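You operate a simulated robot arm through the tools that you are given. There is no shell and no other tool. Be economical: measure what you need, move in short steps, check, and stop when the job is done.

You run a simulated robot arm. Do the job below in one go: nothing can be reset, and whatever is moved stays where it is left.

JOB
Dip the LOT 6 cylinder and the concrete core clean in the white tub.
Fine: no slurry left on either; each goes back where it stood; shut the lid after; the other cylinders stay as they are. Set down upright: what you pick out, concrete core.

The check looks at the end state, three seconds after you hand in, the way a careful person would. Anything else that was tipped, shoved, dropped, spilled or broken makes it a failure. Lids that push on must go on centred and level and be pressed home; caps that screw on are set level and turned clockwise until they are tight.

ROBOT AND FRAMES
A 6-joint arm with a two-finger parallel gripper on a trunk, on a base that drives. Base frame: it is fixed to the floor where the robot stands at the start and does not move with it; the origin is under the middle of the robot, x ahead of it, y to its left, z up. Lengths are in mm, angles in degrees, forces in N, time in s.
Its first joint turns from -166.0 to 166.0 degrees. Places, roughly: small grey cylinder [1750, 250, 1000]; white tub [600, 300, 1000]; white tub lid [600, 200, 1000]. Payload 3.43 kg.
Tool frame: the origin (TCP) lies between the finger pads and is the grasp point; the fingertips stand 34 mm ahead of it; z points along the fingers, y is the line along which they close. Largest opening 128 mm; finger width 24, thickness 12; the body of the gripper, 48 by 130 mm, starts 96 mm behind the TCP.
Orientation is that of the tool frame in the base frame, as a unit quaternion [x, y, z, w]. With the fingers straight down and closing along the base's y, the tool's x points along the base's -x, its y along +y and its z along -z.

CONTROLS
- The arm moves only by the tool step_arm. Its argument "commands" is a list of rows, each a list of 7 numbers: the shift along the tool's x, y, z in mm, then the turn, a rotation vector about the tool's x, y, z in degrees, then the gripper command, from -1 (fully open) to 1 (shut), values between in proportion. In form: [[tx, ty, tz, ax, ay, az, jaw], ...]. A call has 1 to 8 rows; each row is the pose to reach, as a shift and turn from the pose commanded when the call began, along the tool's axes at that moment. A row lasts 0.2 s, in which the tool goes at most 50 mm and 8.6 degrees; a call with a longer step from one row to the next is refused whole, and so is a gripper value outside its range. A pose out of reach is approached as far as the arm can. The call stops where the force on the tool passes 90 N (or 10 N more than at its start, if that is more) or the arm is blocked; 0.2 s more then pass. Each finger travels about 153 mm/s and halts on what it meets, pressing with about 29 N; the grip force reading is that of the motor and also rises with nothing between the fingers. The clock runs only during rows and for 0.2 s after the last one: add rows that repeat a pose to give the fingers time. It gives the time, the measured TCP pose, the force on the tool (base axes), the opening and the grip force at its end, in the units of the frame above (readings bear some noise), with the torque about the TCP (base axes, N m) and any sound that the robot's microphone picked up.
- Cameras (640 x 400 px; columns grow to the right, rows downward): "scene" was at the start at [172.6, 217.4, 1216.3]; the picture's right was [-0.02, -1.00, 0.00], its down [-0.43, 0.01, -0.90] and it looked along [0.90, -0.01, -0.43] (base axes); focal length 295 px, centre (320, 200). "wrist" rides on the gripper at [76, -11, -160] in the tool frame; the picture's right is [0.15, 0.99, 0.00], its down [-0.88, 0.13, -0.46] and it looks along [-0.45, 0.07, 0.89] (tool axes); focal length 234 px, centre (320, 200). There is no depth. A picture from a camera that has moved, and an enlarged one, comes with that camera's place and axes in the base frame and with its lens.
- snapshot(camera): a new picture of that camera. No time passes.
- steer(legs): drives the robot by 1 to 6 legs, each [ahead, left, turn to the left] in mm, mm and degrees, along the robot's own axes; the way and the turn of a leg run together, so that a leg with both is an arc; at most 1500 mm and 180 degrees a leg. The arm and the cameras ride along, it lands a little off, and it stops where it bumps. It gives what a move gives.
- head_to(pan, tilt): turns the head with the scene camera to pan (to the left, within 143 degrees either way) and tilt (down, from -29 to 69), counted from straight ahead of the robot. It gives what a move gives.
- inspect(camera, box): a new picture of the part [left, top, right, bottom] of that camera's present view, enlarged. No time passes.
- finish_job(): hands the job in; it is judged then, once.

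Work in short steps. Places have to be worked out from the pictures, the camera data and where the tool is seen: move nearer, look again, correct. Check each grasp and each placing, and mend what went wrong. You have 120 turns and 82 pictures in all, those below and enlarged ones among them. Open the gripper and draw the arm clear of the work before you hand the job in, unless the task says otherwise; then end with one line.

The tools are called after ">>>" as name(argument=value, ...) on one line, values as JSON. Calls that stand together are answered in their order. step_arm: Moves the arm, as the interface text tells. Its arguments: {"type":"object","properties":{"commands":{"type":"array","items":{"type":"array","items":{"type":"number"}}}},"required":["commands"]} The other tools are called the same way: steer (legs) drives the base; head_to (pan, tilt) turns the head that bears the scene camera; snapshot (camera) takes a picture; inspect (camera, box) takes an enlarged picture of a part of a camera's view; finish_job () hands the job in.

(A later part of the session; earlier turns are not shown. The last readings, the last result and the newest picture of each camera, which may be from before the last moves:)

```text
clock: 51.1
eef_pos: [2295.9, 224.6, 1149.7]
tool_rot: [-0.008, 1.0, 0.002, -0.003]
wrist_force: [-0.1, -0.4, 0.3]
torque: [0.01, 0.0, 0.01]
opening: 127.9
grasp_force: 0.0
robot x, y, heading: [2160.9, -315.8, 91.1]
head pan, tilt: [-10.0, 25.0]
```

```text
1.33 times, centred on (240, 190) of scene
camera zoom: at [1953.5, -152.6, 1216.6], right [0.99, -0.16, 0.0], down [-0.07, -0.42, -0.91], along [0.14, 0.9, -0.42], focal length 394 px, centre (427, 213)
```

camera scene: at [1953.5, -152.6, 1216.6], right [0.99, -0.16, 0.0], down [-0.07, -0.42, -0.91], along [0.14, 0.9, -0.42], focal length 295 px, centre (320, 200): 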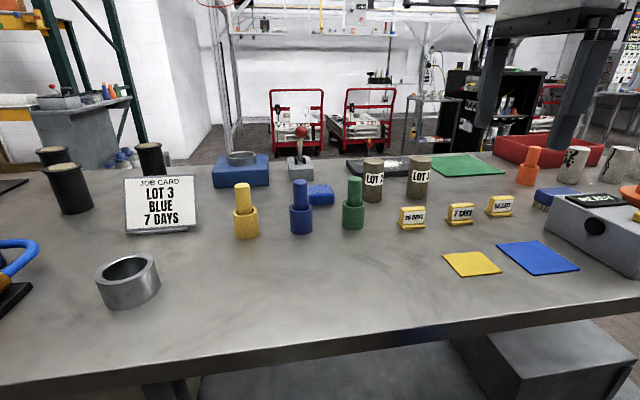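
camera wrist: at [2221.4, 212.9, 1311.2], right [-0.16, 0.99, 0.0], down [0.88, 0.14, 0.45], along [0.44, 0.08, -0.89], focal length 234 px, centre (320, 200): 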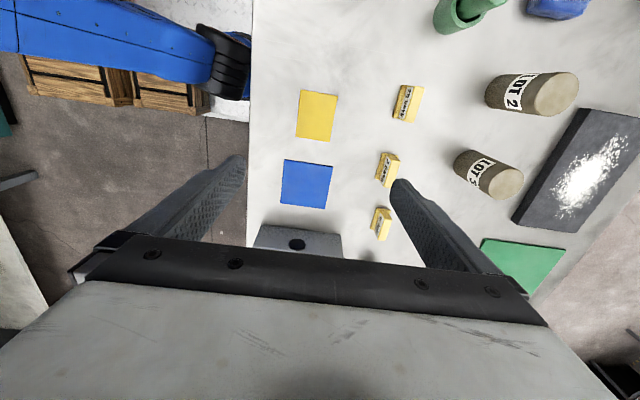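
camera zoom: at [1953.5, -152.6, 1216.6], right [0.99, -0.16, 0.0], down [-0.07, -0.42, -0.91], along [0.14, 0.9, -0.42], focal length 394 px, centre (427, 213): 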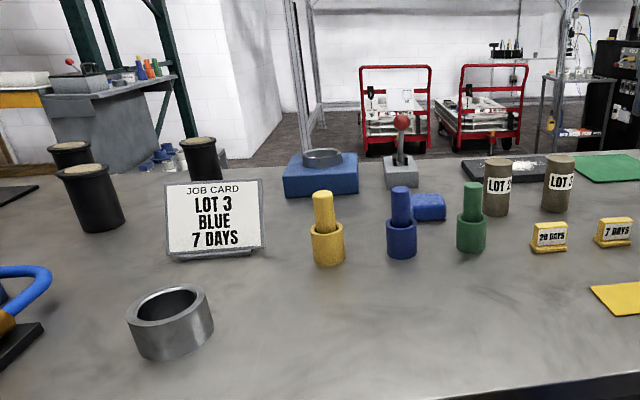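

No other small grey cylinder is visible along here: only the ring, LOT 2/3 and the three damaged grey specimens far off in the corner. I return to the ring for a close look.

>>> steer(legs=[[0, 600, 0]])

>>> head_to(pan=-25, tilt=35)

>>> step_arm(commands=[[-9, 5, 30, 0, 0, 0, -1], [-18, 10, 60, 0, 0, 0, -1], [-26, 16, 90, 0, 0, 0, -1]])

>>> snapshot(camera="wrist")

>>> snapshot(camera="scene")

```text
clock: 54.5
eef_pos: [1684.1, 216.1, 1150.4]
tool_rot: [-0.007, 1.0, 0.002, -0.003]
wrist_force: [-0.1, 0.1, -0.6]
torque: [0.01, -0.01, -0.01]
opening: 127.9
grasp_force: 0.1
robot x, y, heading: [1548.6, -327.7, 90.6]
head pan, tilt: [-10.0, 25.0]
```

```text
clock: 55.3
eef_pos: [1683.9, 215.1, 1150.5]
tool_rot: [-0.006, 1.0, 0.002, -0.003]
wrist_force: [-0.5, -0.9, -0.1]
torque: [-0.01, -0.01, 0.01]
opening: 128.0
grasp_force: 0.0
robot x, y, heading: [1543.7, -325.4, 90.7]
head pan, tilt: [-25.0, 35.0]
```

```text
clock: 56.1
eef_pos: [1708.6, 230.8, 1057.8]
tool_rot: [-0.007, 1.0, 0.002, -0.002]
wrist_force: [-0.1, -0.4, -0.1]
torque: [0.03, 0.02, -0.01]
opening: 128.0
grasp_force: 0.1
robot x, y, heading: [1545.5, -324.3, 90.5]
head pan, tilt: [-25.0, 35.0]
```

```text
42 pictures are left
camera wrist: at [1634.6, 220.4, 1219.6], right [-0.16, 0.99, 0.0], down [0.88, 0.14, 0.45], along [0.44, 0.08, -0.89], focal length 234 px, centre (320, 200)
```

wrist: 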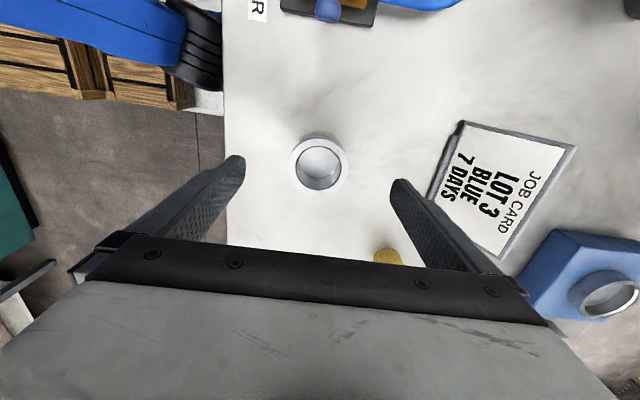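

```text
41 pictures are left
camera scene: at [1360.8, -171.4, 1200.8], right [0.91, -0.41, 0.0], down [-0.24, -0.52, -0.82], along [0.34, 0.75, -0.57], focal length 295 px, centre (320, 200)
```

scene: 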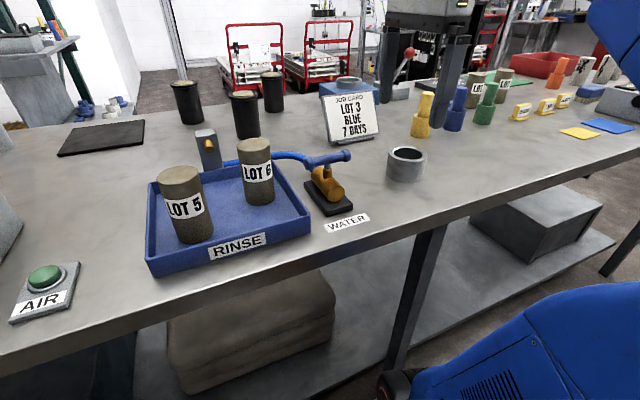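

>>> inspect(camera="wrist", box=[280, 125, 360, 200])

>>> inspect(camera="scene", box=[375, 135, 440, 190])

```text
5.33 times, centred on (320, 162) of wrist
camera zoom: at [1634.6, 220.4, 1219.6], right [-0.16, 0.99, 0.0], down [0.88, 0.14, 0.45], along [0.44, 0.08, -0.89], focal length 1249 px, centre (320, 400)
```

zoom: 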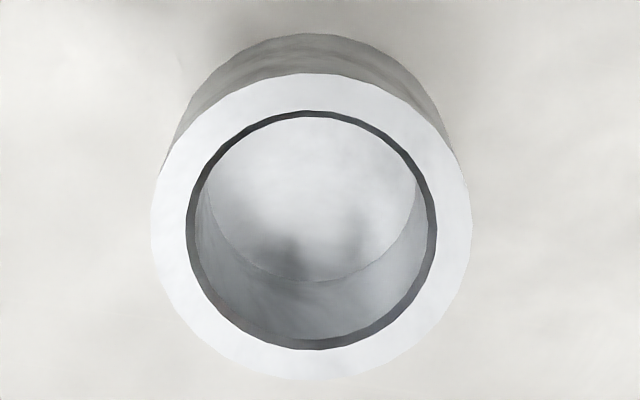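

```text
7.27 times, centred on (408, 162) of scene
camera zoom: at [1360.8, -171.4, 1200.8], right [0.91, -0.41, 0.0], down [-0.24, -0.52, -0.82], along [0.34, 0.75, -0.57], focal length 2146 px, centre (-316, 473)
```

zoom: 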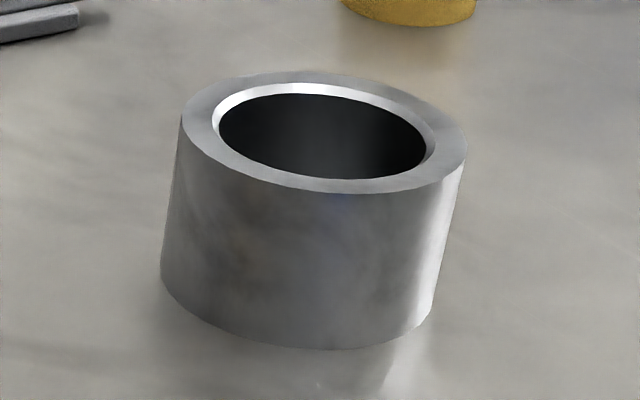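

The ring is clean polished steel and open through, so it hardly is the core. I search the blind spots: behind and inside the BLOW OFF tank and the table's far back.

>>> head_to(pan=30, tilt=20)

>>> snapshot(camera="scene")

```text
clock: 57.4
eef_pos: [1708.3, 232.3, 1058.1]
tool_rot: [-0.007, 1.0, 0.002, -0.002]
wrist_force: [-0.6, 0.1, -0.8]
torque: [0.01, -0.03, 0.03]
opening: 128.0
grasp_force: 0.0
robot x, y, heading: [1543.0, -325.3, 90.9]
head pan, tilt: [30.0, 20.0]
```

```text
38 pictures are left
camera scene: at [1277.1, -171.5, 1224.7], right [0.86, 0.51, 0.0], down [0.17, -0.29, -0.94], along [-0.48, 0.81, -0.34], focal length 295 px, centre (320, 200)
```

scene: 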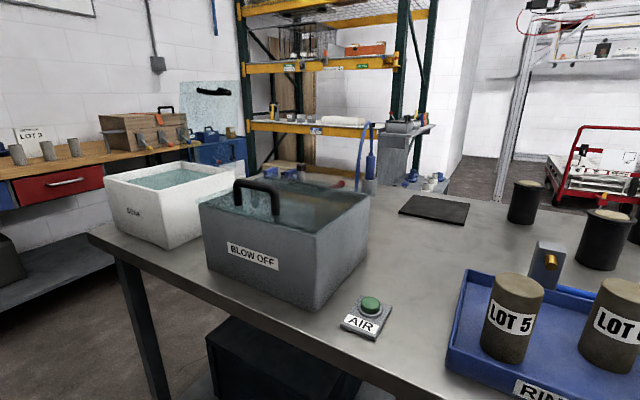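

There is another bench and a shelf with cylinders in the background; I zoom in on them.

>>> inspect(camera="scene", box=[0, 60, 240, 210])

>>> inspect(camera="scene", box=[240, 80, 460, 220])

```text
2.67 times, centred on (120, 135) of scene
camera zoom: at [1277.1, -171.5, 1224.7], right [0.86, 0.51, 0.0], down [0.17, -0.29, -0.94], along [-0.48, 0.81, -0.34], focal length 787 px, centre (853, 373)
```

zoom: 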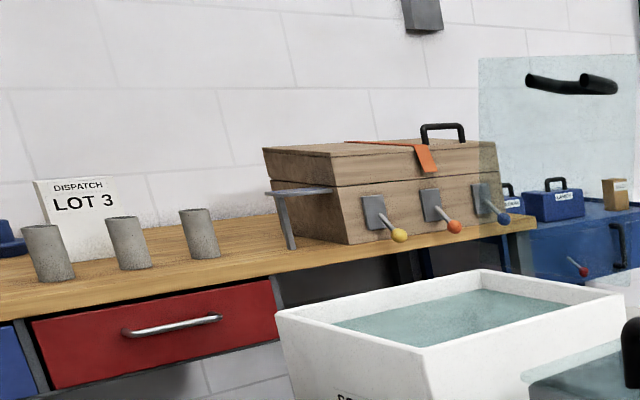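

```text
2.86 times, centred on (350, 150) of scene
camera zoom: at [1277.1, -171.5, 1224.7], right [0.86, 0.51, 0.0], down [0.17, -0.29, -0.94], along [-0.48, 0.81, -0.34], focal length 843 px, centre (234, 343)
```

zoom: 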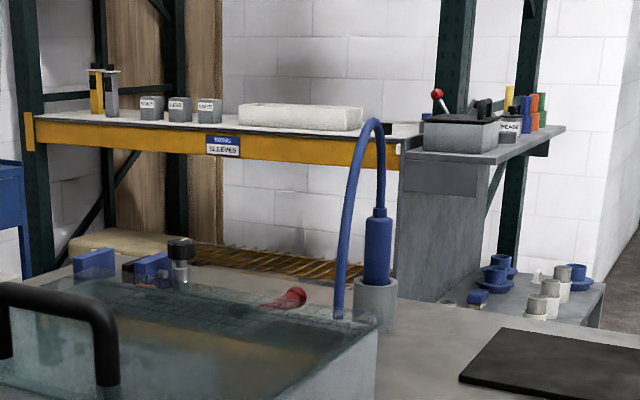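

I'll settle the core after seeing how a dip changes the look of LOT 6. LOT 6 stands at about (1438, 243), top z≈1013; I bring the tool above it.

>>> step_arm(commands=[[20, 0, -40, 0, 0, 0, -1], [60, 2, -65, 0, 0, 0, -0.6], [108, 4, -70, 0, 0, 0, -0.4], [156, 6, -70, 0, 0, 0, -0.4], [204, 8, -70, 0, 0, 0, -0.4], [252, 10, -70, 0, 0, 0, -0.4], [270, 11, -70, 0, 0, 0, -0.4]])

>>> snapshot(camera="wrist")

>>> head_to(pan=0, tilt=30)

>>> snapshot(camera="scene")

```text
clock: 59.0
eef_pos: [1440.3, 240.1, 1132.7]
tool_rot: [-0.006, 1.0, 0.002, -0.002]
wrist_force: [0.4, -0.8, 0.1]
torque: [0.03, 0.03, -0.01]
opening: 89.6
grasp_force: 0.0
robot x, y, heading: [1541.2, -329.8, 90.8]
head pan, tilt: [30.0, 20.0]
```

```text
35 pictures are left
camera wrist: at [1365.5, 227.8, 1293.6], right [-0.16, 0.99, 0.0], down [0.88, 0.14, 0.45], along [0.44, 0.08, -0.89], focal length 234 px, centre (320, 200)
```

wrist: 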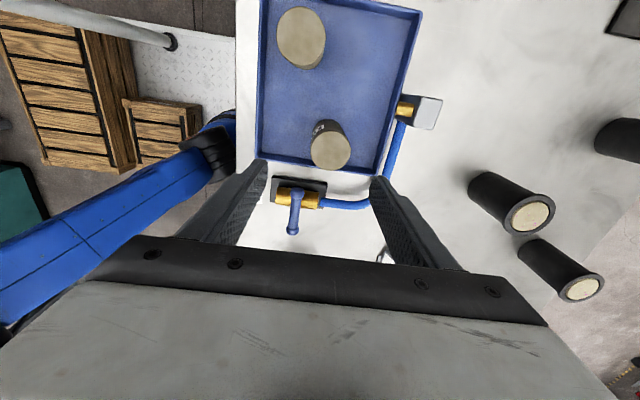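

```text
clock: 59.9
eef_pos: [1441.3, 237.9, 1132.9]
tool_rot: [-0.007, 1.0, 0.002, -0.002]
wrist_force: [0.4, -0.3, -0.1]
torque: [0.02, 0.07, 0.0]
opening: 89.6
grasp_force: 0.0
robot x, y, heading: [1546.0, -327.9, 90.4]
head pan, tilt: [0.0, 30.0]
```

```text
34 pictures are left
camera scene: at [1323.4, -161.1, 1208.6], right [1.0, 0.01, 0.0], down [0.01, -0.5, -0.87], along [-0.01, 0.87, -0.5], focal length 295 px, centre (320, 200)
```

scene: 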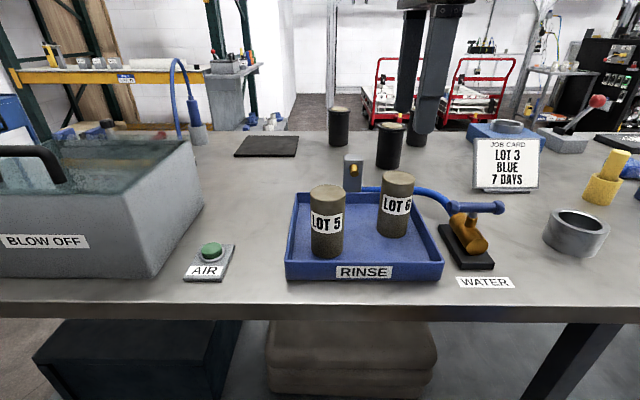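

LOT 6's axis is at (1439, 250), ~52 mm wide, top 1012. I align and lower to TCP z≈988.

>>> step_arm(commands=[[2, 11, 40, 0, 0, 0, -0.4], [2, 11, 85, 0, 0, 0, -0.4], [2, 11, 120, 0, 0, 0, -0.4], [2, 11, 144, 0, 0, 0, -0.4]])

>>> inspect(camera="scene", box=[270, 100, 470, 300])

```text
clock: 60.9
eef_pos: [1437.0, 251.6, 987.7]
tool_rot: [-0.008, 1.0, 0.001, -0.002]
wrist_force: [0.2, 0.6, -0.4]
torque: [-0.02, 0.0, 0.02]
opening: 89.6
grasp_force: 0.2
robot x, y, heading: [1543.0, -327.1, 91.2]
head pan, tilt: [0.0, 30.0]
```

```text
2.00 times, centred on (370, 200) of scene
camera zoom: at [1323.4, -161.1, 1208.6], right [1.0, 0.01, 0.0], down [0.01, -0.5, -0.87], along [-0.01, 0.87, -0.5], focal length 590 px, centre (220, 200)
```

zoom: 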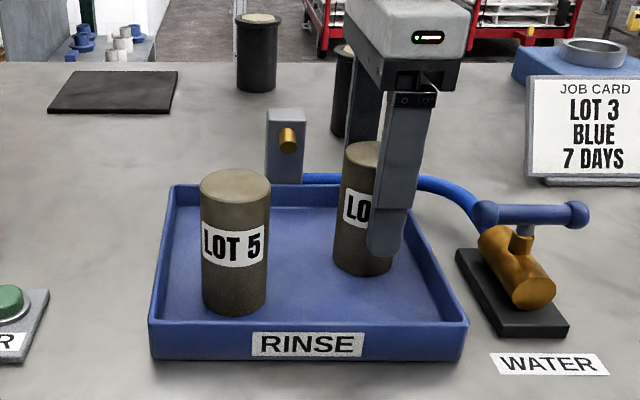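

Well placed about the cylinder. Closing.

>>> step_arm(commands=[[0, 0, 0, 0, 0, 0, 0.1], [0, 0, 0, 0, 0, 0, 0.6], [0, 0, 0, 0, 0, 0, 1], [0, 0, 0, 0, 0, 0, 1]])

```text
clock: 61.9
eef_pos: [1438.5, 250.0, 987.9]
tool_rot: [-0.006, 1.0, 0.002, -0.002]
wrist_force: [-0.1, -1.2, -0.3]
torque: [-0.12, 0.02, -0.02]
opening: 49.7
grasp_force: 28.9
robot x, y, heading: [1540.9, -329.3, 90.5]
head pan, tilt: [0.0, 30.0]
```

LOT 6 is held at 49.7 mm; its place is (1438.5, 250.0) with TCP z 987.9. I lift it straight up as high as possible.

>>> step_arm(commands=[[0, 0, -20, 0, 0, 0, 1], [0, 0, -60, 0, 0, 0, 1], [0, 0, -105, 0, 0, 0, 1], [0, 0, -150, 0, 0, 0, 1], [0, 0, -172, 0, 0, 0, 1]])

>>> snapshot(camera="scene")

```text
clock: 63.1
eef_pos: [1436.8, 250.5, 1161.7]
tool_rot: [-0.007, 1.0, 0.002, -0.002]
wrist_force: [0.0, -0.5, -4.3]
torque: [0.02, -0.02, 0.0]
opening: 49.5
grasp_force: 29.5
robot x, y, heading: [1549.0, -325.6, 90.5]
head pan, tilt: [0.0, 30.0]
```

```text
32 pictures are left
camera scene: at [1323.4, -161.0, 1208.6], right [1.0, 0.01, 0.0], down [0.01, -0.5, -0.87], along [-0.01, 0.87, -0.5], focal length 295 px, centre (320, 200)
```

scene: 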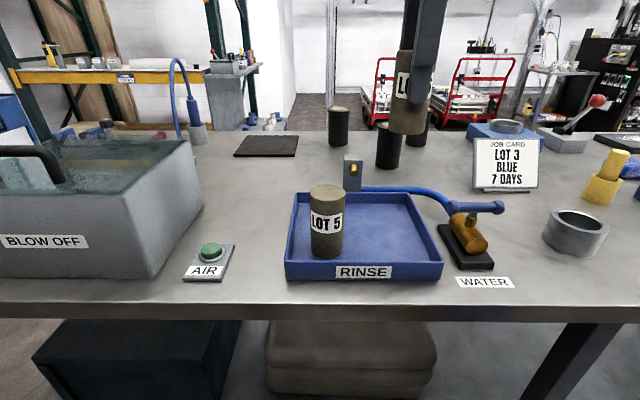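

Lifted cleanly; bottom at ≈1086, over the BLOW OFF lid's level. I drive left to bring it over the SOAK tub.

>>> steer(legs=[[0, 830, 0]])

>>> head_to(pan=-15, tilt=25)

>>> snapshot(camera="scene")

>>> snapshot(camera="wrist")

```text
clock: 67.5
eef_pos: [617.4, 238.8, 1161.3]
tool_rot: [-0.01, 1.0, 0.001, -0.002]
wrist_force: [0.0, -0.3, -4.2]
torque: [0.03, 0.02, -0.03]
opening: 49.4
grasp_force: 28.3
robot x, y, heading: [728.6, -342.3, 91.0]
head pan, tilt: [0.0, 30.0]
```

```text
clock: 68.2
eef_pos: [616.9, 237.6, 1162.1]
tool_rot: [-0.011, 1.0, 0.002, -0.002]
wrist_force: [0.6, 0.6, -4.8]
torque: [0.0, -0.01, -0.02]
opening: 49.6
grasp_force: 29.4
robot x, y, heading: [727.4, -342.7, 91.2]
head pan, tilt: [-15.0, 25.0]
```

```text
31 pictures are left
camera scene: at [529.9, -176.8, 1216.6], right [0.97, -0.24, 0.0], down [-0.1, -0.41, -0.91], along [0.22, 0.88, -0.42], focal length 295 px, centre (320, 200)
```

scene: 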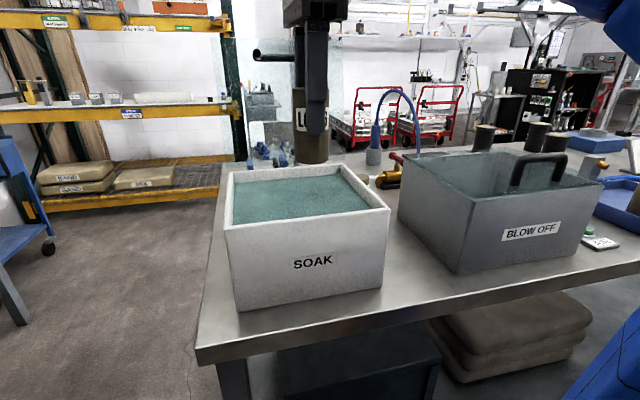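

```text
30 pictures are left
camera wrist: at [542.5, 225.5, 1322.1], right [-0.17, 0.99, 0.0], down [0.88, 0.15, 0.45], along [0.44, 0.08, -0.89], focal length 234 px, centre (320, 200)
```

wrist: 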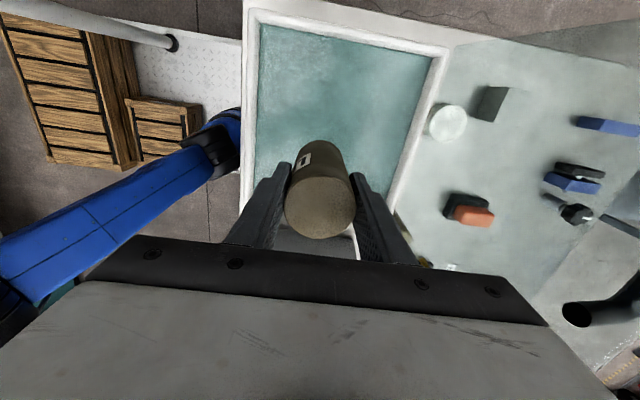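

The cylinder is over the tub's middle (inner space x 500–710, y 158–342). I lower it into the water in stages.

>>> step_arm(commands=[[5, 8, 35, 0, 0, 0, 1], [8, 10, 70, 0, 0, 0, 1], [8, 10, 105, 0, 0, 0, 1], [8, 10, 135, 0, 0, 0, 1]])

>>> inspect(camera="scene", box=[200, 90, 420, 320])

```text
clock: 69.2
eef_pos: [608.8, 245.3, 1023.9]
tool_rot: [-0.011, 1.0, 0.002, -0.003]
wrist_force: [-2.2, -0.2, -4.3]
torque: [-0.02, -0.01, 0.01]
opening: 49.5
grasp_force: 29.2
robot x, y, heading: [730.6, -345.0, 91.2]
head pan, tilt: [-15.0, 25.0]
```

```text
1.74 times, centred on (310, 205) of scene
camera zoom: at [530.0, -176.9, 1216.6], right [0.97, -0.24, 0.0], down [-0.1, -0.41, -0.91], along [0.22, 0.88, -0.42], focal length 513 px, centre (337, 191)
```

zoom: 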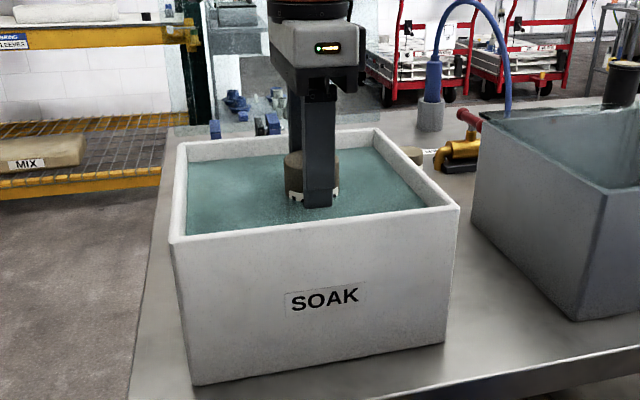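

Water stands at ≈1013 and the top of the cylinder at ≈1048, so it must go about 36 mm deeper. I lower on carefully, watching for the floor.

>>> step_arm(commands=[[0, 0, 10, 0, 0, 0, 1], [0, 0, 20, 0, 0, 0, 1], [0, 0, 26, 0, 0, 0, 1], [0, 0, 31, 0, 0, 0, 1], [0, 0, 34, 0, 0, 0, 1]])

>>> inspect(camera="scene", box=[200, 90, 420, 320])

```text
clock: 70.4
eef_pos: [608.1, 247.5, 991.4]
tool_rot: [-0.011, 1.0, 0.002, -0.002]
wrist_force: [-0.2, -0.2, -5.0]
torque: [0.03, 0.03, 0.02]
opening: 49.8
grasp_force: 29.0
robot x, y, heading: [727.7, -344.4, 91.1]
head pan, tilt: [-15.0, 25.0]
```

```text
1.74 times, centred on (310, 205) of scene
camera zoom: at [530.0, -176.9, 1216.6], right [0.97, -0.24, 0.0], down [-0.1, -0.41, -0.91], along [0.22, 0.88, -0.42], focal length 513 px, centre (337, 191)
```

zoom: 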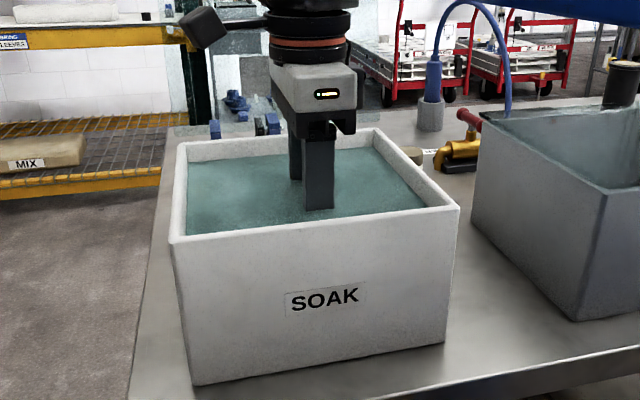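

Fully under water with no floor contact. I swish gently for a few seconds while submerged.

>>> step_arm(commands=[[12, 0, 2, 0, 0, 0, 1], [0, 12, 2, 0, 0, 0, 1], [-12, 0, 2, 0, 0, 0, 1], [0, -12, 2, 0, 0, 0, 1], [12, 0, 2, 0, 0, 0, 1], [0, 12, 2, 0, 0, 0, 1], [-12, 0, 2, 0, 0, 0, 1], [0, 0, 0, 0, 0, 0, 1]])

>>> step_arm(commands=[[12, 0, 2, 0, 0, 0, 1], [0, 12, 2, 0, 0, 0, 1], [-12, 0, 2, 0, 0, 0, 1], [0, -12, 2, 0, 0, 0, 1], [12, 0, 2, 0, 0, 0, 1], [0, 12, 2, 0, 0, 0, 1], [-12, 0, 2, 0, 0, 0, 1], [0, 0, 0, 0, 0, 0, 1]])

>>> step_arm(commands=[[0, 0, -20, 0, 0, 0, 1], [0, 0, -50, 0, 0, 0, 1], [0, 0, -90, 0, 0, 0, 1], [0, 0, -130, 0, 0, 0, 1], [0, 0, -165, 0, 0, 0, 1], [0, 0, -172, 0, 0, 0, 1]])

>>> snapshot(camera="scene")

```text
clock: 72.2
eef_pos: [607.7, 248.4, 992.9]
tool_rot: [-0.01, 1.0, 0.001, -0.003]
wrist_force: [0.3, 0.2, -4.1]
torque: [-0.01, -0.02, -0.01]
opening: 49.6
grasp_force: 29.4
robot x, y, heading: [727.9, -341.7, 91.1]
head pan, tilt: [-15.0, 25.0]
```

```text
clock: 74.0
eef_pos: [607.8, 248.6, 992.3]
tool_rot: [-0.011, 1.0, 0.002, -0.003]
wrist_force: [-0.4, 0.3, -4.3]
torque: [-0.01, 0.01, 0.03]
opening: 49.8
grasp_force: 29.1
robot x, y, heading: [727.2, -340.5, 91.1]
head pan, tilt: [-15.0, 25.0]
```

```text
clock: 75.4
eef_pos: [608.9, 245.6, 1163.3]
tool_rot: [-0.01, 1.0, 0.002, -0.003]
wrist_force: [-0.4, -0.6, -5.1]
torque: [-0.05, -0.04, -0.03]
opening: 49.6
grasp_force: 28.7
robot x, y, heading: [731.6, -340.0, 90.8]
head pan, tilt: [-15.0, 25.0]
```

```text
27 pictures are left
camera scene: at [530.0, -176.9, 1216.6], right [0.97, -0.24, 0.0], down [-0.1, -0.41, -0.91], along [0.22, 0.88, -0.42], focal length 295 px, centre (320, 200)
```

scene: 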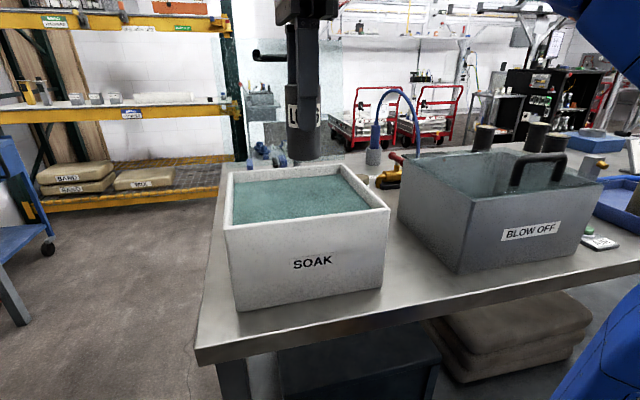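

The cylinder has turned from brown to dark wet grey. I check it closely for residue.

>>> inspect(camera="scene", box=[265, 70, 345, 170])

>>> inspect(camera="wrist", box=[240, 110, 400, 250])

```text
4.00 times, centred on (305, 120) of scene
camera zoom: at [530.0, -176.9, 1216.6], right [0.97, -0.24, 0.0], down [-0.1, -0.41, -0.91], along [0.22, 0.88, -0.42], focal length 1180 px, centre (380, 520)
```

zoom: 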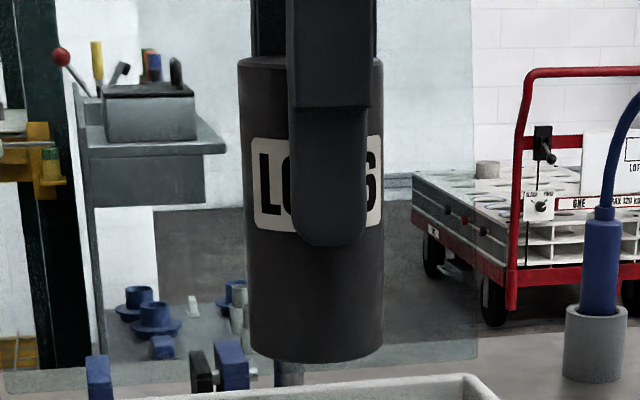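

```text
2.86 times, centred on (320, 180) of wrist
camera zoom: at [533.5, 234.5, 1325.5], right [-0.17, 0.99, 0.0], down [0.88, 0.15, 0.45], along [0.44, 0.08, -0.89], focal length 669 px, centre (320, 257)
```

zoom: 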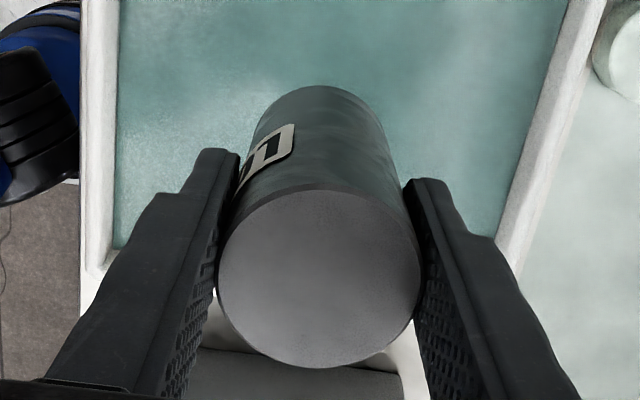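

LOT 6 is clean. I drive back to the tray with it.

>>> steer(legs=[[0, -838, 0]])

>>> head_to(pan=0, tilt=30)

```text
clock: 79.9
eef_pos: [1452.2, 264.9, 1165.1]
tool_rot: [-0.013, 1.0, 0.001, -0.003]
wrist_force: [-0.2, 0.1, -3.5]
torque: [0.0, 0.02, 0.01]
opening: 49.8
grasp_force: 29.3
robot x, y, heading: [1578.5, -324.3, 91.2]
head pan, tilt: [-15.0, 25.0]
```

```text
clock: 80.7
eef_pos: [1452.9, 266.4, 1162.8]
tool_rot: [-0.013, 1.0, 0.001, -0.003]
wrist_force: [-1.0, -0.3, -3.8]
torque: [0.02, -0.01, 0.01]
opening: 49.4
grasp_force: 28.9
robot x, y, heading: [1577.4, -320.8, 91.3]
head pan, tilt: [0.0, 30.0]
```

Position is 14 mm off in x and 16 mm in y; I correct, square the yaw and lower to z≈989.

>>> step_arm(commands=[[14.4, -15.1, 20, 0, 0, 0.7, 1], [14.4, -15.1, 65, 0, 0, 0.7, 1], [14.4, -15.1, 110, 0, 0, 0.7, 1], [14.4, -15.1, 150, 0, 0, 0.7, 1]])

>>> inspect(camera="scene", box=[250, 100, 450, 300])

```text
clock: 81.7
eef_pos: [1439.3, 251.0, 1013.8]
tool_rot: [-0.007, 1.0, 0.003, -0.004]
wrist_force: [-0.8, -0.5, -5.0]
torque: [0.01, 0.0, -0.05]
opening: 49.6
grasp_force: 29.0
robot x, y, heading: [1574.8, -320.0, 91.4]
head pan, tilt: [0.0, 30.0]
```

```text
2.00 times, centred on (350, 200) of scene
camera zoom: at [1352.9, -157.8, 1208.6], right [1.0, 0.03, 0.0], down [0.01, -0.5, -0.87], along [-0.02, 0.87, -0.5], focal length 590 px, centre (260, 200)
```

zoom: 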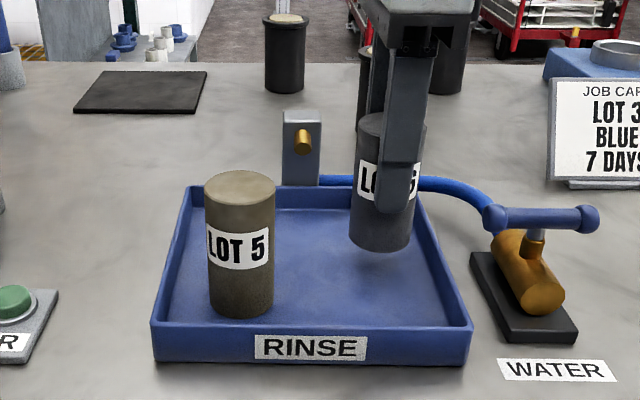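

Over its place; lowering the last 25 mm, then releasing.

>>> step_arm(commands=[[0, -1, 12, 0, 0, 0, 1], [0, -1, 20, 0, 0, 0, 1], [0, -1, 25, 0, 0, 0, 1], [0, -1, 26, 0, 0, 0, 1]])

>>> step_arm(commands=[[0, 0, 0, 0, 0, 0, 0.1], [0, 0, 0, 0, 0, 0, -0.2], [0, 0, 0, 0, 0, 0, -0.3], [0, 0, 0, 0, 0, 0, -0.3]])

>>> step_arm(commands=[[0, 0, -20, 0, 0, 0, -0.3], [0, 0, -60, 0, 0, 0, -0.3], [0, 0, -105, 0, 0, 0, -0.3], [0, 0, -150, 0, 0, 0, -0.3]])

>>> snapshot(camera="scene")

```text
clock: 82.7
eef_pos: [1438.1, 249.6, 988.9]
tool_rot: [-0.007, 1.0, 0.002, -0.004]
wrist_force: [-0.2, 0.9, -3.7]
torque: [0.0, 0.03, 0.02]
opening: 49.5
grasp_force: 29.1
robot x, y, heading: [1576.2, -321.2, 91.5]
head pan, tilt: [0.0, 30.0]
```

```text
clock: 83.7
eef_pos: [1438.3, 250.1, 987.3]
tool_rot: [-0.007, 1.0, 0.001, -0.003]
wrist_force: [0.5, 0.0, 0.0]
torque: [-0.01, -0.02, 0.02]
opening: 83.0
grasp_force: 0.1
robot x, y, heading: [1576.9, -320.1, 91.4]
head pan, tilt: [0.0, 30.0]
```

```text
clock: 84.7
eef_pos: [1438.9, 249.5, 1136.7]
tool_rot: [-0.007, 1.0, 0.002, -0.002]
wrist_force: [0.0, 1.1, 0.1]
torque: [0.02, 0.0, -0.02]
opening: 83.1
grasp_force: 0.1
robot x, y, heading: [1578.9, -323.8, 91.7]
head pan, tilt: [0.0, 30.0]
```

```text
23 pictures are left
camera scene: at [1353.0, -157.9, 1208.6], right [1.0, 0.03, 0.0], down [0.01, -0.5, -0.87], along [-0.02, 0.87, -0.5], focal length 295 px, centre (320, 200)
```

scene: 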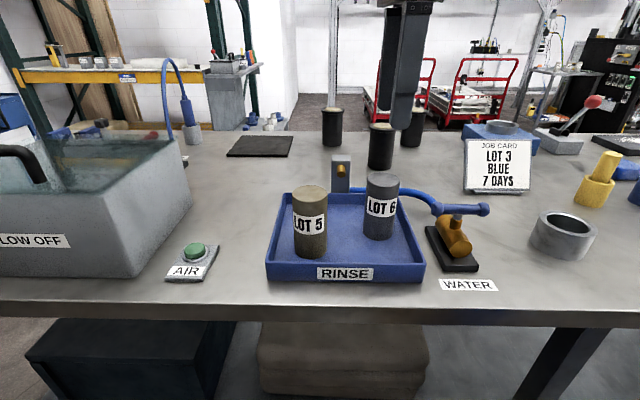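

LOT 6 stands back in place, grey and clean, so slurry shows as brown. I use one or two pictures to check the far end of the table for a brown small core before choosing the ring.

>>> steer(legs=[[0, -850, 0]])

>>> head_to(pan=-25, tilt=22)

>>> snapshot(camera="scene")

```text
clock: 89.2
eef_pos: [2302.3, 266.1, 1134.6]
tool_rot: [0.002, 1.0, 0.002, -0.003]
wrist_force: [-0.7, 0.3, 0.3]
torque: [-0.01, -0.02, -0.01]
opening: 83.3
grasp_force: 0.1
robot x, y, heading: [2431.4, -309.4, 90.5]
head pan, tilt: [0.0, 30.0]
```

```text
clock: 90.1
eef_pos: [2301.6, 265.9, 1135.2]
tool_rot: [0.001, 1.0, 0.002, -0.003]
wrist_force: [-1.4, -0.5, 0.7]
torque: [0.03, -0.01, -0.03]
opening: 83.1
grasp_force: 0.0
robot x, y, heading: [2429.7, -307.3, 90.3]
head pan, tilt: [-25.0, 22.0]
```

```text
22 pictures are left
camera scene: at [2248.1, -145.4, 1221.4], right [0.91, -0.41, 0.0], down [-0.15, -0.34, -0.93], along [0.38, 0.84, -0.37], focal length 295 px, centre (320, 200)
```

scene: 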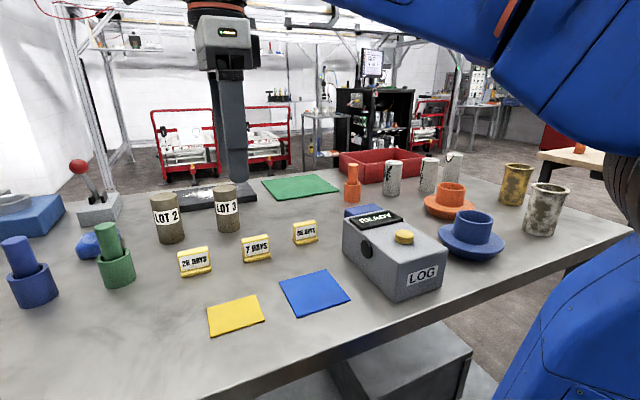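

Nothing core-like at the far end either: the only object at the listed place is the grey ring-shaped cylinder, so that must be what is meant. I drive so that the tool comes over it.

>>> steer(legs=[[0, 575, 0]])

>>> head_to(pan=5, tilt=35)

>>> snapshot(camera="wrist")

>>> snapshot(camera="scene")

```text
clock: 93.3
eef_pos: [1742.2, 263.9, 1135.2]
tool_rot: [0.003, 1.0, 0.001, -0.002]
wrist_force: [-0.2, 0.7, -0.2]
torque: [0.04, 0.01, 0.0]
opening: 83.0
grasp_force: 0.1
robot x, y, heading: [1865.1, -311.3, 90.4]
head pan, tilt: [-25.0, 22.0]
```

```text
clock: 94.3
eef_pos: [1742.8, 263.5, 1135.3]
tool_rot: [0.004, 1.0, 0.002, -0.003]
wrist_force: [0.3, -0.1, 0.3]
torque: [0.03, 0.01, 0.02]
opening: 83.1
grasp_force: 0.1
robot x, y, heading: [1865.5, -310.7, 90.2]
head pan, tilt: [5.0, 35.0]
```

```text
21 pictures are left
camera wrist: at [1667.7, 253.6, 1295.6], right [-0.14, 0.99, 0.0], down [0.88, 0.12, 0.45], along [0.45, 0.07, -0.89], focal length 234 px, centre (320, 200)
```

wrist: 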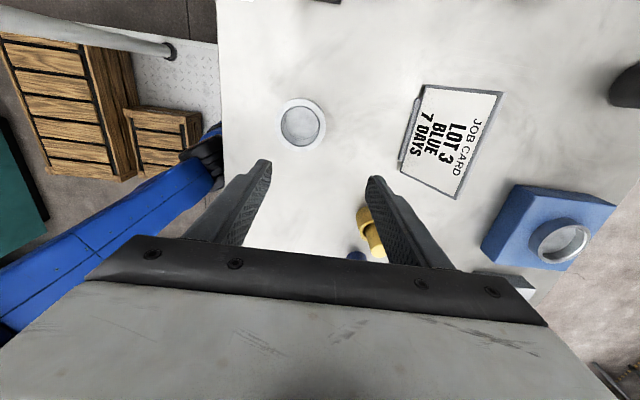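

```text
20 pictures are left
camera scene: at [1639.6, -144.4, 1200.9], right [1.0, 0.09, 0.0], down [0.05, -0.57, -0.82], along [-0.07, 0.82, -0.57], focal length 295 px, centre (320, 200)
```

scene: 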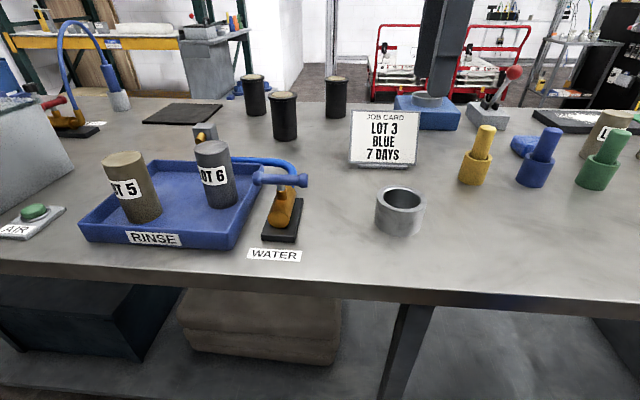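

Ring centre computed at about (1729, 238). I open to ~110 mm and lower to just above the final height, then check.

>>> step_arm(commands=[[14, -25, 30, 0, 0, 0, -0.72], [14, -25, 75, 0, 0, 0, -0.72], [14, -25, 120, 0, 0, 0, -0.72], [14, -25, 150, 0, 0, 0, -0.72]])

>>> inspect(camera="scene", box=[330, 100, 480, 260])

>>> snapshot(camera="wrist")

```text
clock: 95.3
eef_pos: [1728.1, 237.8, 984.6]
tool_rot: [0.003, 1.0, 0.002, -0.003]
wrist_force: [-0.1, -0.2, 0.0]
torque: [0.02, 0.03, 0.04]
opening: 110.1
grasp_force: 0.0
robot x, y, heading: [1867.6, -316.0, 90.1]
head pan, tilt: [5.0, 35.0]
```

```text
2.50 times, centred on (405, 180) of scene
camera zoom: at [1639.5, -144.4, 1200.8], right [1.0, 0.09, 0.0], down [0.05, -0.57, -0.82], along [-0.07, 0.82, -0.57], focal length 738 px, centre (108, 250)
```

zoom: 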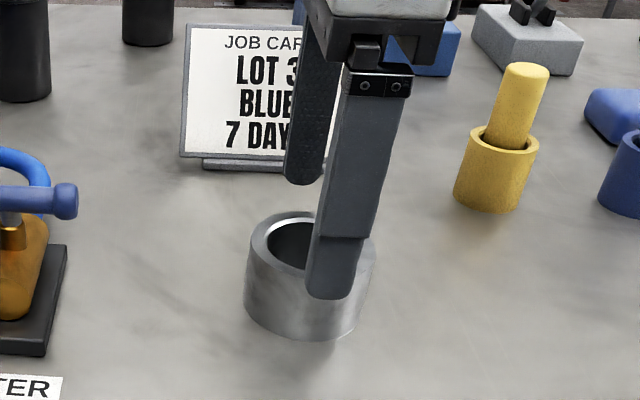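

```text
18 pictures are left
camera wrist: at [1653.2, 227.8, 1146.5], right [-0.14, 0.99, 0.0], down [0.88, 0.12, 0.45], along [0.45, 0.07, -0.89], focal length 234 px, centre (320, 200)
```

wrist: 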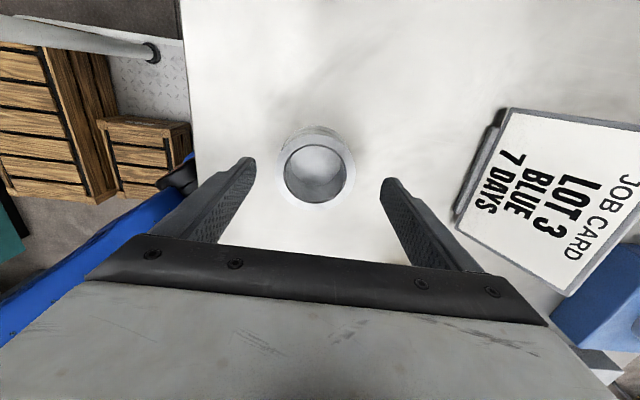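

Wrist view gives the ring at (1724, 237); I shift 4 mm and lower to z≈946, then close.

>>> step_arm(commands=[[4, -1, 15, 0, 0, 0, -0.72], [4, -1, 30, 0, 0, 0, -0.72], [4, -1, 38, 0, 0, 0, -0.72], [4, -1, 38, 0, 0, 0, -0.3], [4, -1, 38, 0, 0, 0, 0.2], [4, -1, 38, 0, 0, 0, 1], [4, -1, 38, 0, 0, 0, 1]])

```text
clock: 96.9
eef_pos: [1724.9, 236.1, 946.9]
tool_rot: [0.004, 1.0, 0.0, -0.002]
wrist_force: [1.0, -58.3, -27.1]
torque: [-0.84, 0.11, -0.24]
opening: 82.7
grasp_force: 29.5
robot x, y, heading: [1868.3, -309.0, 90.4]
head pan, tilt: [5.0, 35.0]
```

Unexpected: stopped at 82.7 mm with a 58 N side force — one finger presses the ring and it doesn't slide. I open again and look.

>>> step_arm(commands=[[0, 0, 0, 0, 0, 0, -0.4], [0, 0, 0, 0, 0, 0, -0.72]])

>>> snapshot(camera="wrist")

>>> inspect(camera="scene", box=[330, 100, 480, 260])

```text
clock: 97.5
eef_pos: [1723.8, 239.8, 947.7]
tool_rot: [0.004, 1.0, 0.003, -0.003]
wrist_force: [-0.2, 0.3, -0.7]
torque: [-0.01, 0.02, 0.03]
opening: 110.0
grasp_force: 0.1
robot x, y, heading: [1865.3, -310.2, 90.1]
head pan, tilt: [5.0, 35.0]
```

```text
17 pictures are left
camera wrist: at [1649.3, 229.3, 1108.5], right [-0.14, 0.99, 0.01], down [0.88, 0.12, 0.45], along [0.45, 0.07, -0.89], focal length 234 px, centre (320, 200)
```

wrist: 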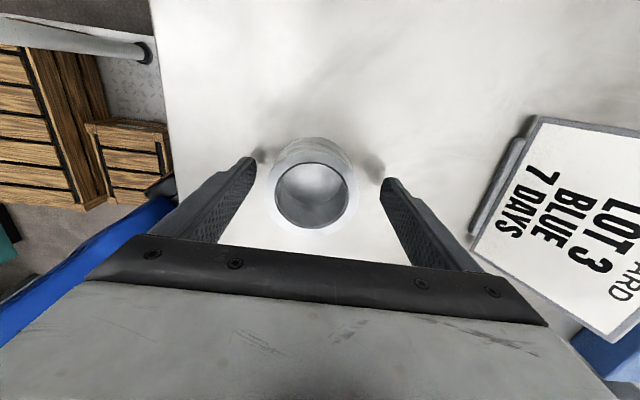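

```text
2.50 times, centred on (405, 180) of scene
camera zoom: at [1639.6, -143.9, 1200.8], right [1.0, 0.09, 0.0], down [0.05, -0.57, -0.82], along [-0.07, 0.82, -0.57], focal length 738 px, centre (108, 250)
```

zoom: 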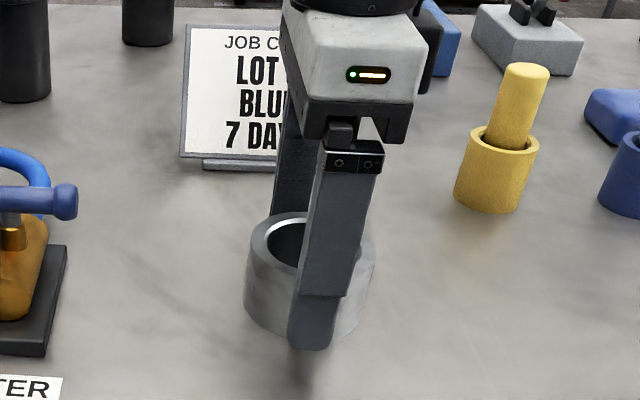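

The ring has not moved; it's 6–8 mm nearer to −y than my tool centre. I centre on it and test gently whether it can be lifted at all.

>>> step_arm(commands=[[0, -4, 0, 0, 0, 0, -0.72], [0, -7, 0, 0, 0, 0, -0.3], [0, -7, 0, 0, 0, 0, 0], [0, -7, 0, 0, 0, 0, 0.1], [0, -7, 0, 0, 0, 0, 0.1]])

>>> step_arm(commands=[[0, 0, -2, 0, 0, 0, 0.1], [0, 0, -4, 0, 0, 0, 0.1], [0, 0, -4, 0, 0, 0, 0.1]])

```text
clock: 98.7
eef_pos: [1724.6, 232.9, 946.5]
tool_rot: [0.005, 1.0, 0.003, -0.003]
wrist_force: [-0.9, 54.2, 17.6]
torque: [1.08, -0.34, 0.21]
opening: 77.7
grasp_force: 45.2
robot x, y, heading: [1869.2, -306.7, 90.1]
head pan, tilt: [5.0, 35.0]
```

```text
clock: 99.5
eef_pos: [1724.6, 232.3, 948.7]
tool_rot: [0.004, 1.0, 0.0, -0.003]
wrist_force: [0.8, 40.4, -31.3]
torque: [-0.71, 0.13, 0.18]
opening: 80.2
grasp_force: 20.2
robot x, y, heading: [1863.9, -307.0, 90.2]
head pan, tilt: [5.0, 35.0]
```

The ring takes 50 N sideways without budging: it is a fixture, not the core. I release it, back off upward, and go to look at the small brown cylinder I saw behind the tubs earlier.

>>> step_arm(commands=[[0, 1, 2, 0, 0, 0, -0.3], [0, 1, 2, 0, 0, 0, -0.72], [0, 1, -20, 0, 0, 0, -0.72], [0, 1, -65, 0, 0, 0, -0.72], [0, 1, -110, 0, 0, 0, -0.72], [0, 1, -155, 0, 0, 0, -0.72], [0, 1, -190, 0, 0, 0, -0.72]])

>>> steer(legs=[[0, 950, 0]])

>>> head_to(pan=0, tilt=15)

>>> snapshot(camera="scene")

```text
clock: 101.1
eef_pos: [1723.2, 231.4, 1143.9]
tool_rot: [0.004, 1.0, 0.002, -0.004]
wrist_force: [0.0, 0.2, -0.5]
torque: [-0.02, -0.03, 0.01]
opening: 109.9
grasp_force: 0.1
robot x, y, heading: [1866.8, -310.2, 90.0]
head pan, tilt: [5.0, 35.0]
```

```text
clock: 106.1
eef_pos: [749.6, 221.8, 1143.1]
tool_rot: [-0.001, 1.0, 0.001, -0.003]
wrist_force: [-0.2, 0.3, 1.1]
torque: [0.03, -0.03, -0.01]
opening: 110.0
grasp_force: 0.2
robot x, y, heading: [904.0, -320.0, 90.9]
head pan, tilt: [5.0, 35.0]
```

```text
clock: 107.0
eef_pos: [751.9, 222.3, 1143.6]
tool_rot: [0.0, 1.0, 0.001, -0.003]
wrist_force: [0.9, 0.2, 0.8]
torque: [0.03, 0.06, 0.02]
opening: 110.2
grasp_force: 0.1
robot x, y, heading: [900.8, -316.6, 90.7]
head pan, tilt: [0.0, 15.0]
```

```text
15 pictures are left
camera scene: at [678.2, -149.2, 1232.8], right [1.0, 0.01, 0.0], down [0.0, -0.26, -0.97], along [-0.01, 0.97, -0.26], focal length 295 px, centre (320, 200)
```

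scene: 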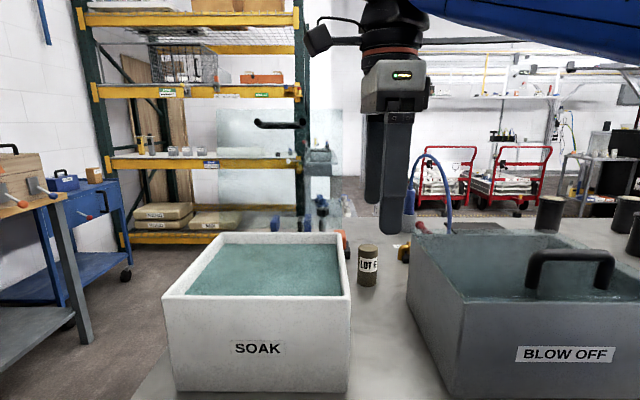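

Between the tubs stands a small brown cylinder with a label; I zoom in on it.

>>> inspect(camera="scene", box=[335, 225, 425, 295])

```text
5.71 times, centred on (380, 260) of scene
camera zoom: at [678.2, -149.2, 1232.8], right [1.0, 0.01, 0.0], down [0.0, -0.26, -0.97], along [-0.01, 0.97, -0.26], focal length 1686 px, centre (-23, -143)
```

zoom: 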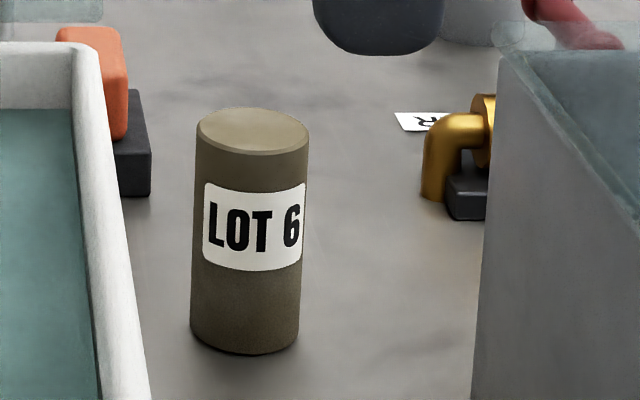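

It's a second, smaller “LOT 6” piece (≈40 × 85 mm), brown with slurry, at about (769, 390) — a small core from lot 6, so this is the concrete core. The open lid (x 482–713) stands beside it, so I turn the tool 180° to bring the wrist camera to the other side.

>>> step_arm(commands=[[-4, 0, 0, 0, 0, -8.5, -0.4], [-8, 0, 0, 0, 0, -17, -0.4], [-12, 0, 0, 0, 0, -25.5, -0.4], [-16, 0, 0, 0, 0, -34, -0.4], [-20, 0, 0, 0, 0, -42.5, -0.4], [-24, 0, 0, 0, 0, -51, -0.4], [-28, 0, 0, 0, 0, -60, -0.4]])

>>> step_arm(commands=[[0, 0, 0, 0, 0, -8.5, -0.4], [0, 0, 0, 0, 0, -17, -0.4], [0, 0, 0, 0, 0, -25.5, -0.4], [0, 0, 0, 0, 0, -34, -0.4], [0, 0, 0, 0, 0, -42.5, -0.4], [0, 0, 0, 0, 0, -51, -0.4], [0, 0, 0, 0, 0, -60, -0.4]])

>>> step_arm(commands=[[0, 0, 0, 0, 0, -8.5, -0.4], [0, 0, 0, 0, 0, -17, -0.4], [0, 0, 0, 0, 0, -25.5, -0.4], [0, 0, 0, 0, 0, -34, -0.4], [0, 0, 0, 0, 0, -42.5, -0.4], [0, 0, 0, 0, 0, -51, -0.4], [0, 0, 0, 0, 0, -59.5, -0.4]])

```text
refused: row 7 steps farther than a row can; nothing moved
```

```text
refused: row 7 steps farther than a row can; nothing moved
```

```text
clock: 108.6
eef_pos: [751.1, 222.4, 1142.5]
tool_rot: [-0.498, 0.867, 0.002, -0.002]
wrist_force: [0.3, -1.0, 0.8]
torque: [-0.01, 0.01, -0.02]
opening: 89.7
grasp_force: 0.1
robot x, y, heading: [900.5, -317.3, 90.7]
head pan, tilt: [0.0, 15.0]
```

Turned 60°; two more equal turns.

>>> step_arm(commands=[[0, 0, 0, 0, 0, -8.5, -0.4], [0, 0, 0, 0, 0, -17, -0.4], [0, 0, 0, 0, 0, -25.5, -0.4], [0, 0, 0, 0, 0, -34, -0.4], [0, 0, 0, 0, 0, -42.5, -0.4], [0, 0, 0, 0, 0, -51, -0.4], [0, 0, 0, 0, 0, -59.5, -0.4]])

>>> step_arm(commands=[[0, 0, 0, 0, 0, -8.5, -0.4], [0, 0, 0, 0, 0, -17, -0.4], [0, 0, 0, 0, 0, -25.5, -0.4], [0, 0, 0, 0, 0, -34, -0.4], [0, 0, 0, 0, 0, -42.5, -0.4], [0, 0, 0, 0, 0, -51, -0.4], [0, 0, 0, 0, 0, -59.5, -0.4], [0, 0, 0, 0, 0, -61, -0.4]])

```text
clock: 110.2
eef_pos: [751.4, 222.6, 1143.8]
tool_rot: [0.863, -0.506, -0.002, 0.0]
wrist_force: [0.3, -0.1, 0.4]
torque: [0.0, -0.03, 0.0]
opening: 89.4
grasp_force: 0.0
robot x, y, heading: [896.9, -319.3, 90.8]
head pan, tilt: [0.0, 15.0]
```

```text
clock: 112.0
eef_pos: [752.5, 222.3, 1142.6]
tool_rot: [1.0, 0.002, -0.003, -0.002]
wrist_force: [0.3, -1.3, 0.4]
torque: [0.01, 0.04, 0.0]
opening: 89.7
grasp_force: 0.1
robot x, y, heading: [901.3, -318.7, 90.8]
head pan, tilt: [0.0, 15.0]
```

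Turned fully. Now tool x = +x and tool y = −y; I move over the core, keeping x≈775 for clearance from the lid.

>>> step_arm(commands=[[15, -30, 0, 0, 0, 0, -0.4], [23, -75, 0, 0, 0, 0, -0.4], [23, -120, 0, 0, 0, 0, -0.4], [23, -150, 0, 0, 0, 0, -0.4], [23, -168, 0, 0, 0, 0, -0.4]])

>>> snapshot(camera="wrist")

>>> snapshot(camera="scene")

```text
clock: 113.2
eef_pos: [773.0, 390.9, 1143.4]
tool_rot: [1.0, 0.001, -0.004, -0.002]
wrist_force: [-0.8, 0.2, 0.7]
torque: [0.05, -0.01, -0.01]
opening: 89.6
grasp_force: 0.0
robot x, y, heading: [899.3, -318.0, 90.9]
head pan, tilt: [0.0, 15.0]
```

```text
13 pictures are left
camera wrist: at [850.1, 402.6, 1303.8], right [0.15, -0.99, 0.0], down [-0.88, -0.13, 0.46], along [-0.46, -0.06, -0.89], focal length 234 px, centre (320, 200)
```

wrist: 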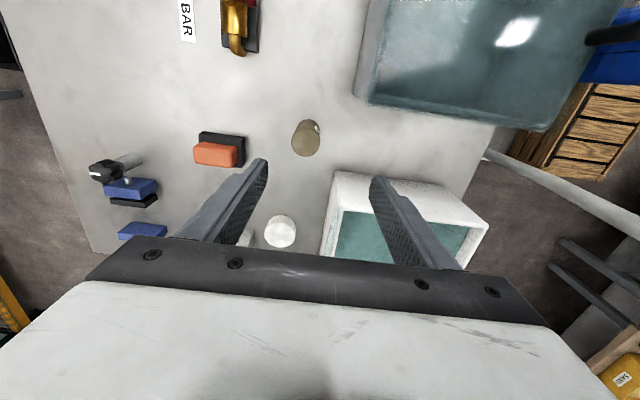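

```text
12 pictures are left
camera scene: at [678.3, -149.3, 1232.8], right [1.0, 0.01, 0.0], down [0.0, -0.26, -0.97], along [-0.01, 0.97, -0.26], focal length 295 px, centre (320, 200)
```

scene: 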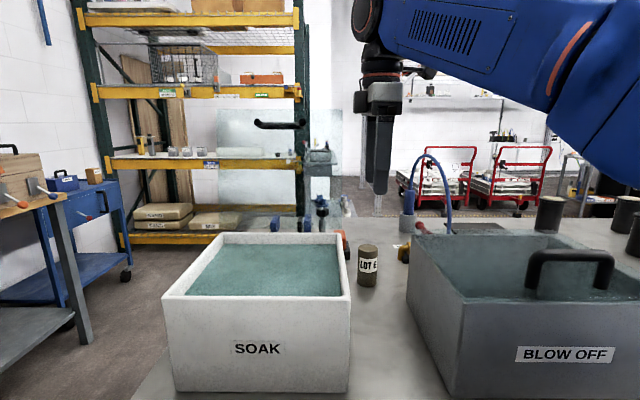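

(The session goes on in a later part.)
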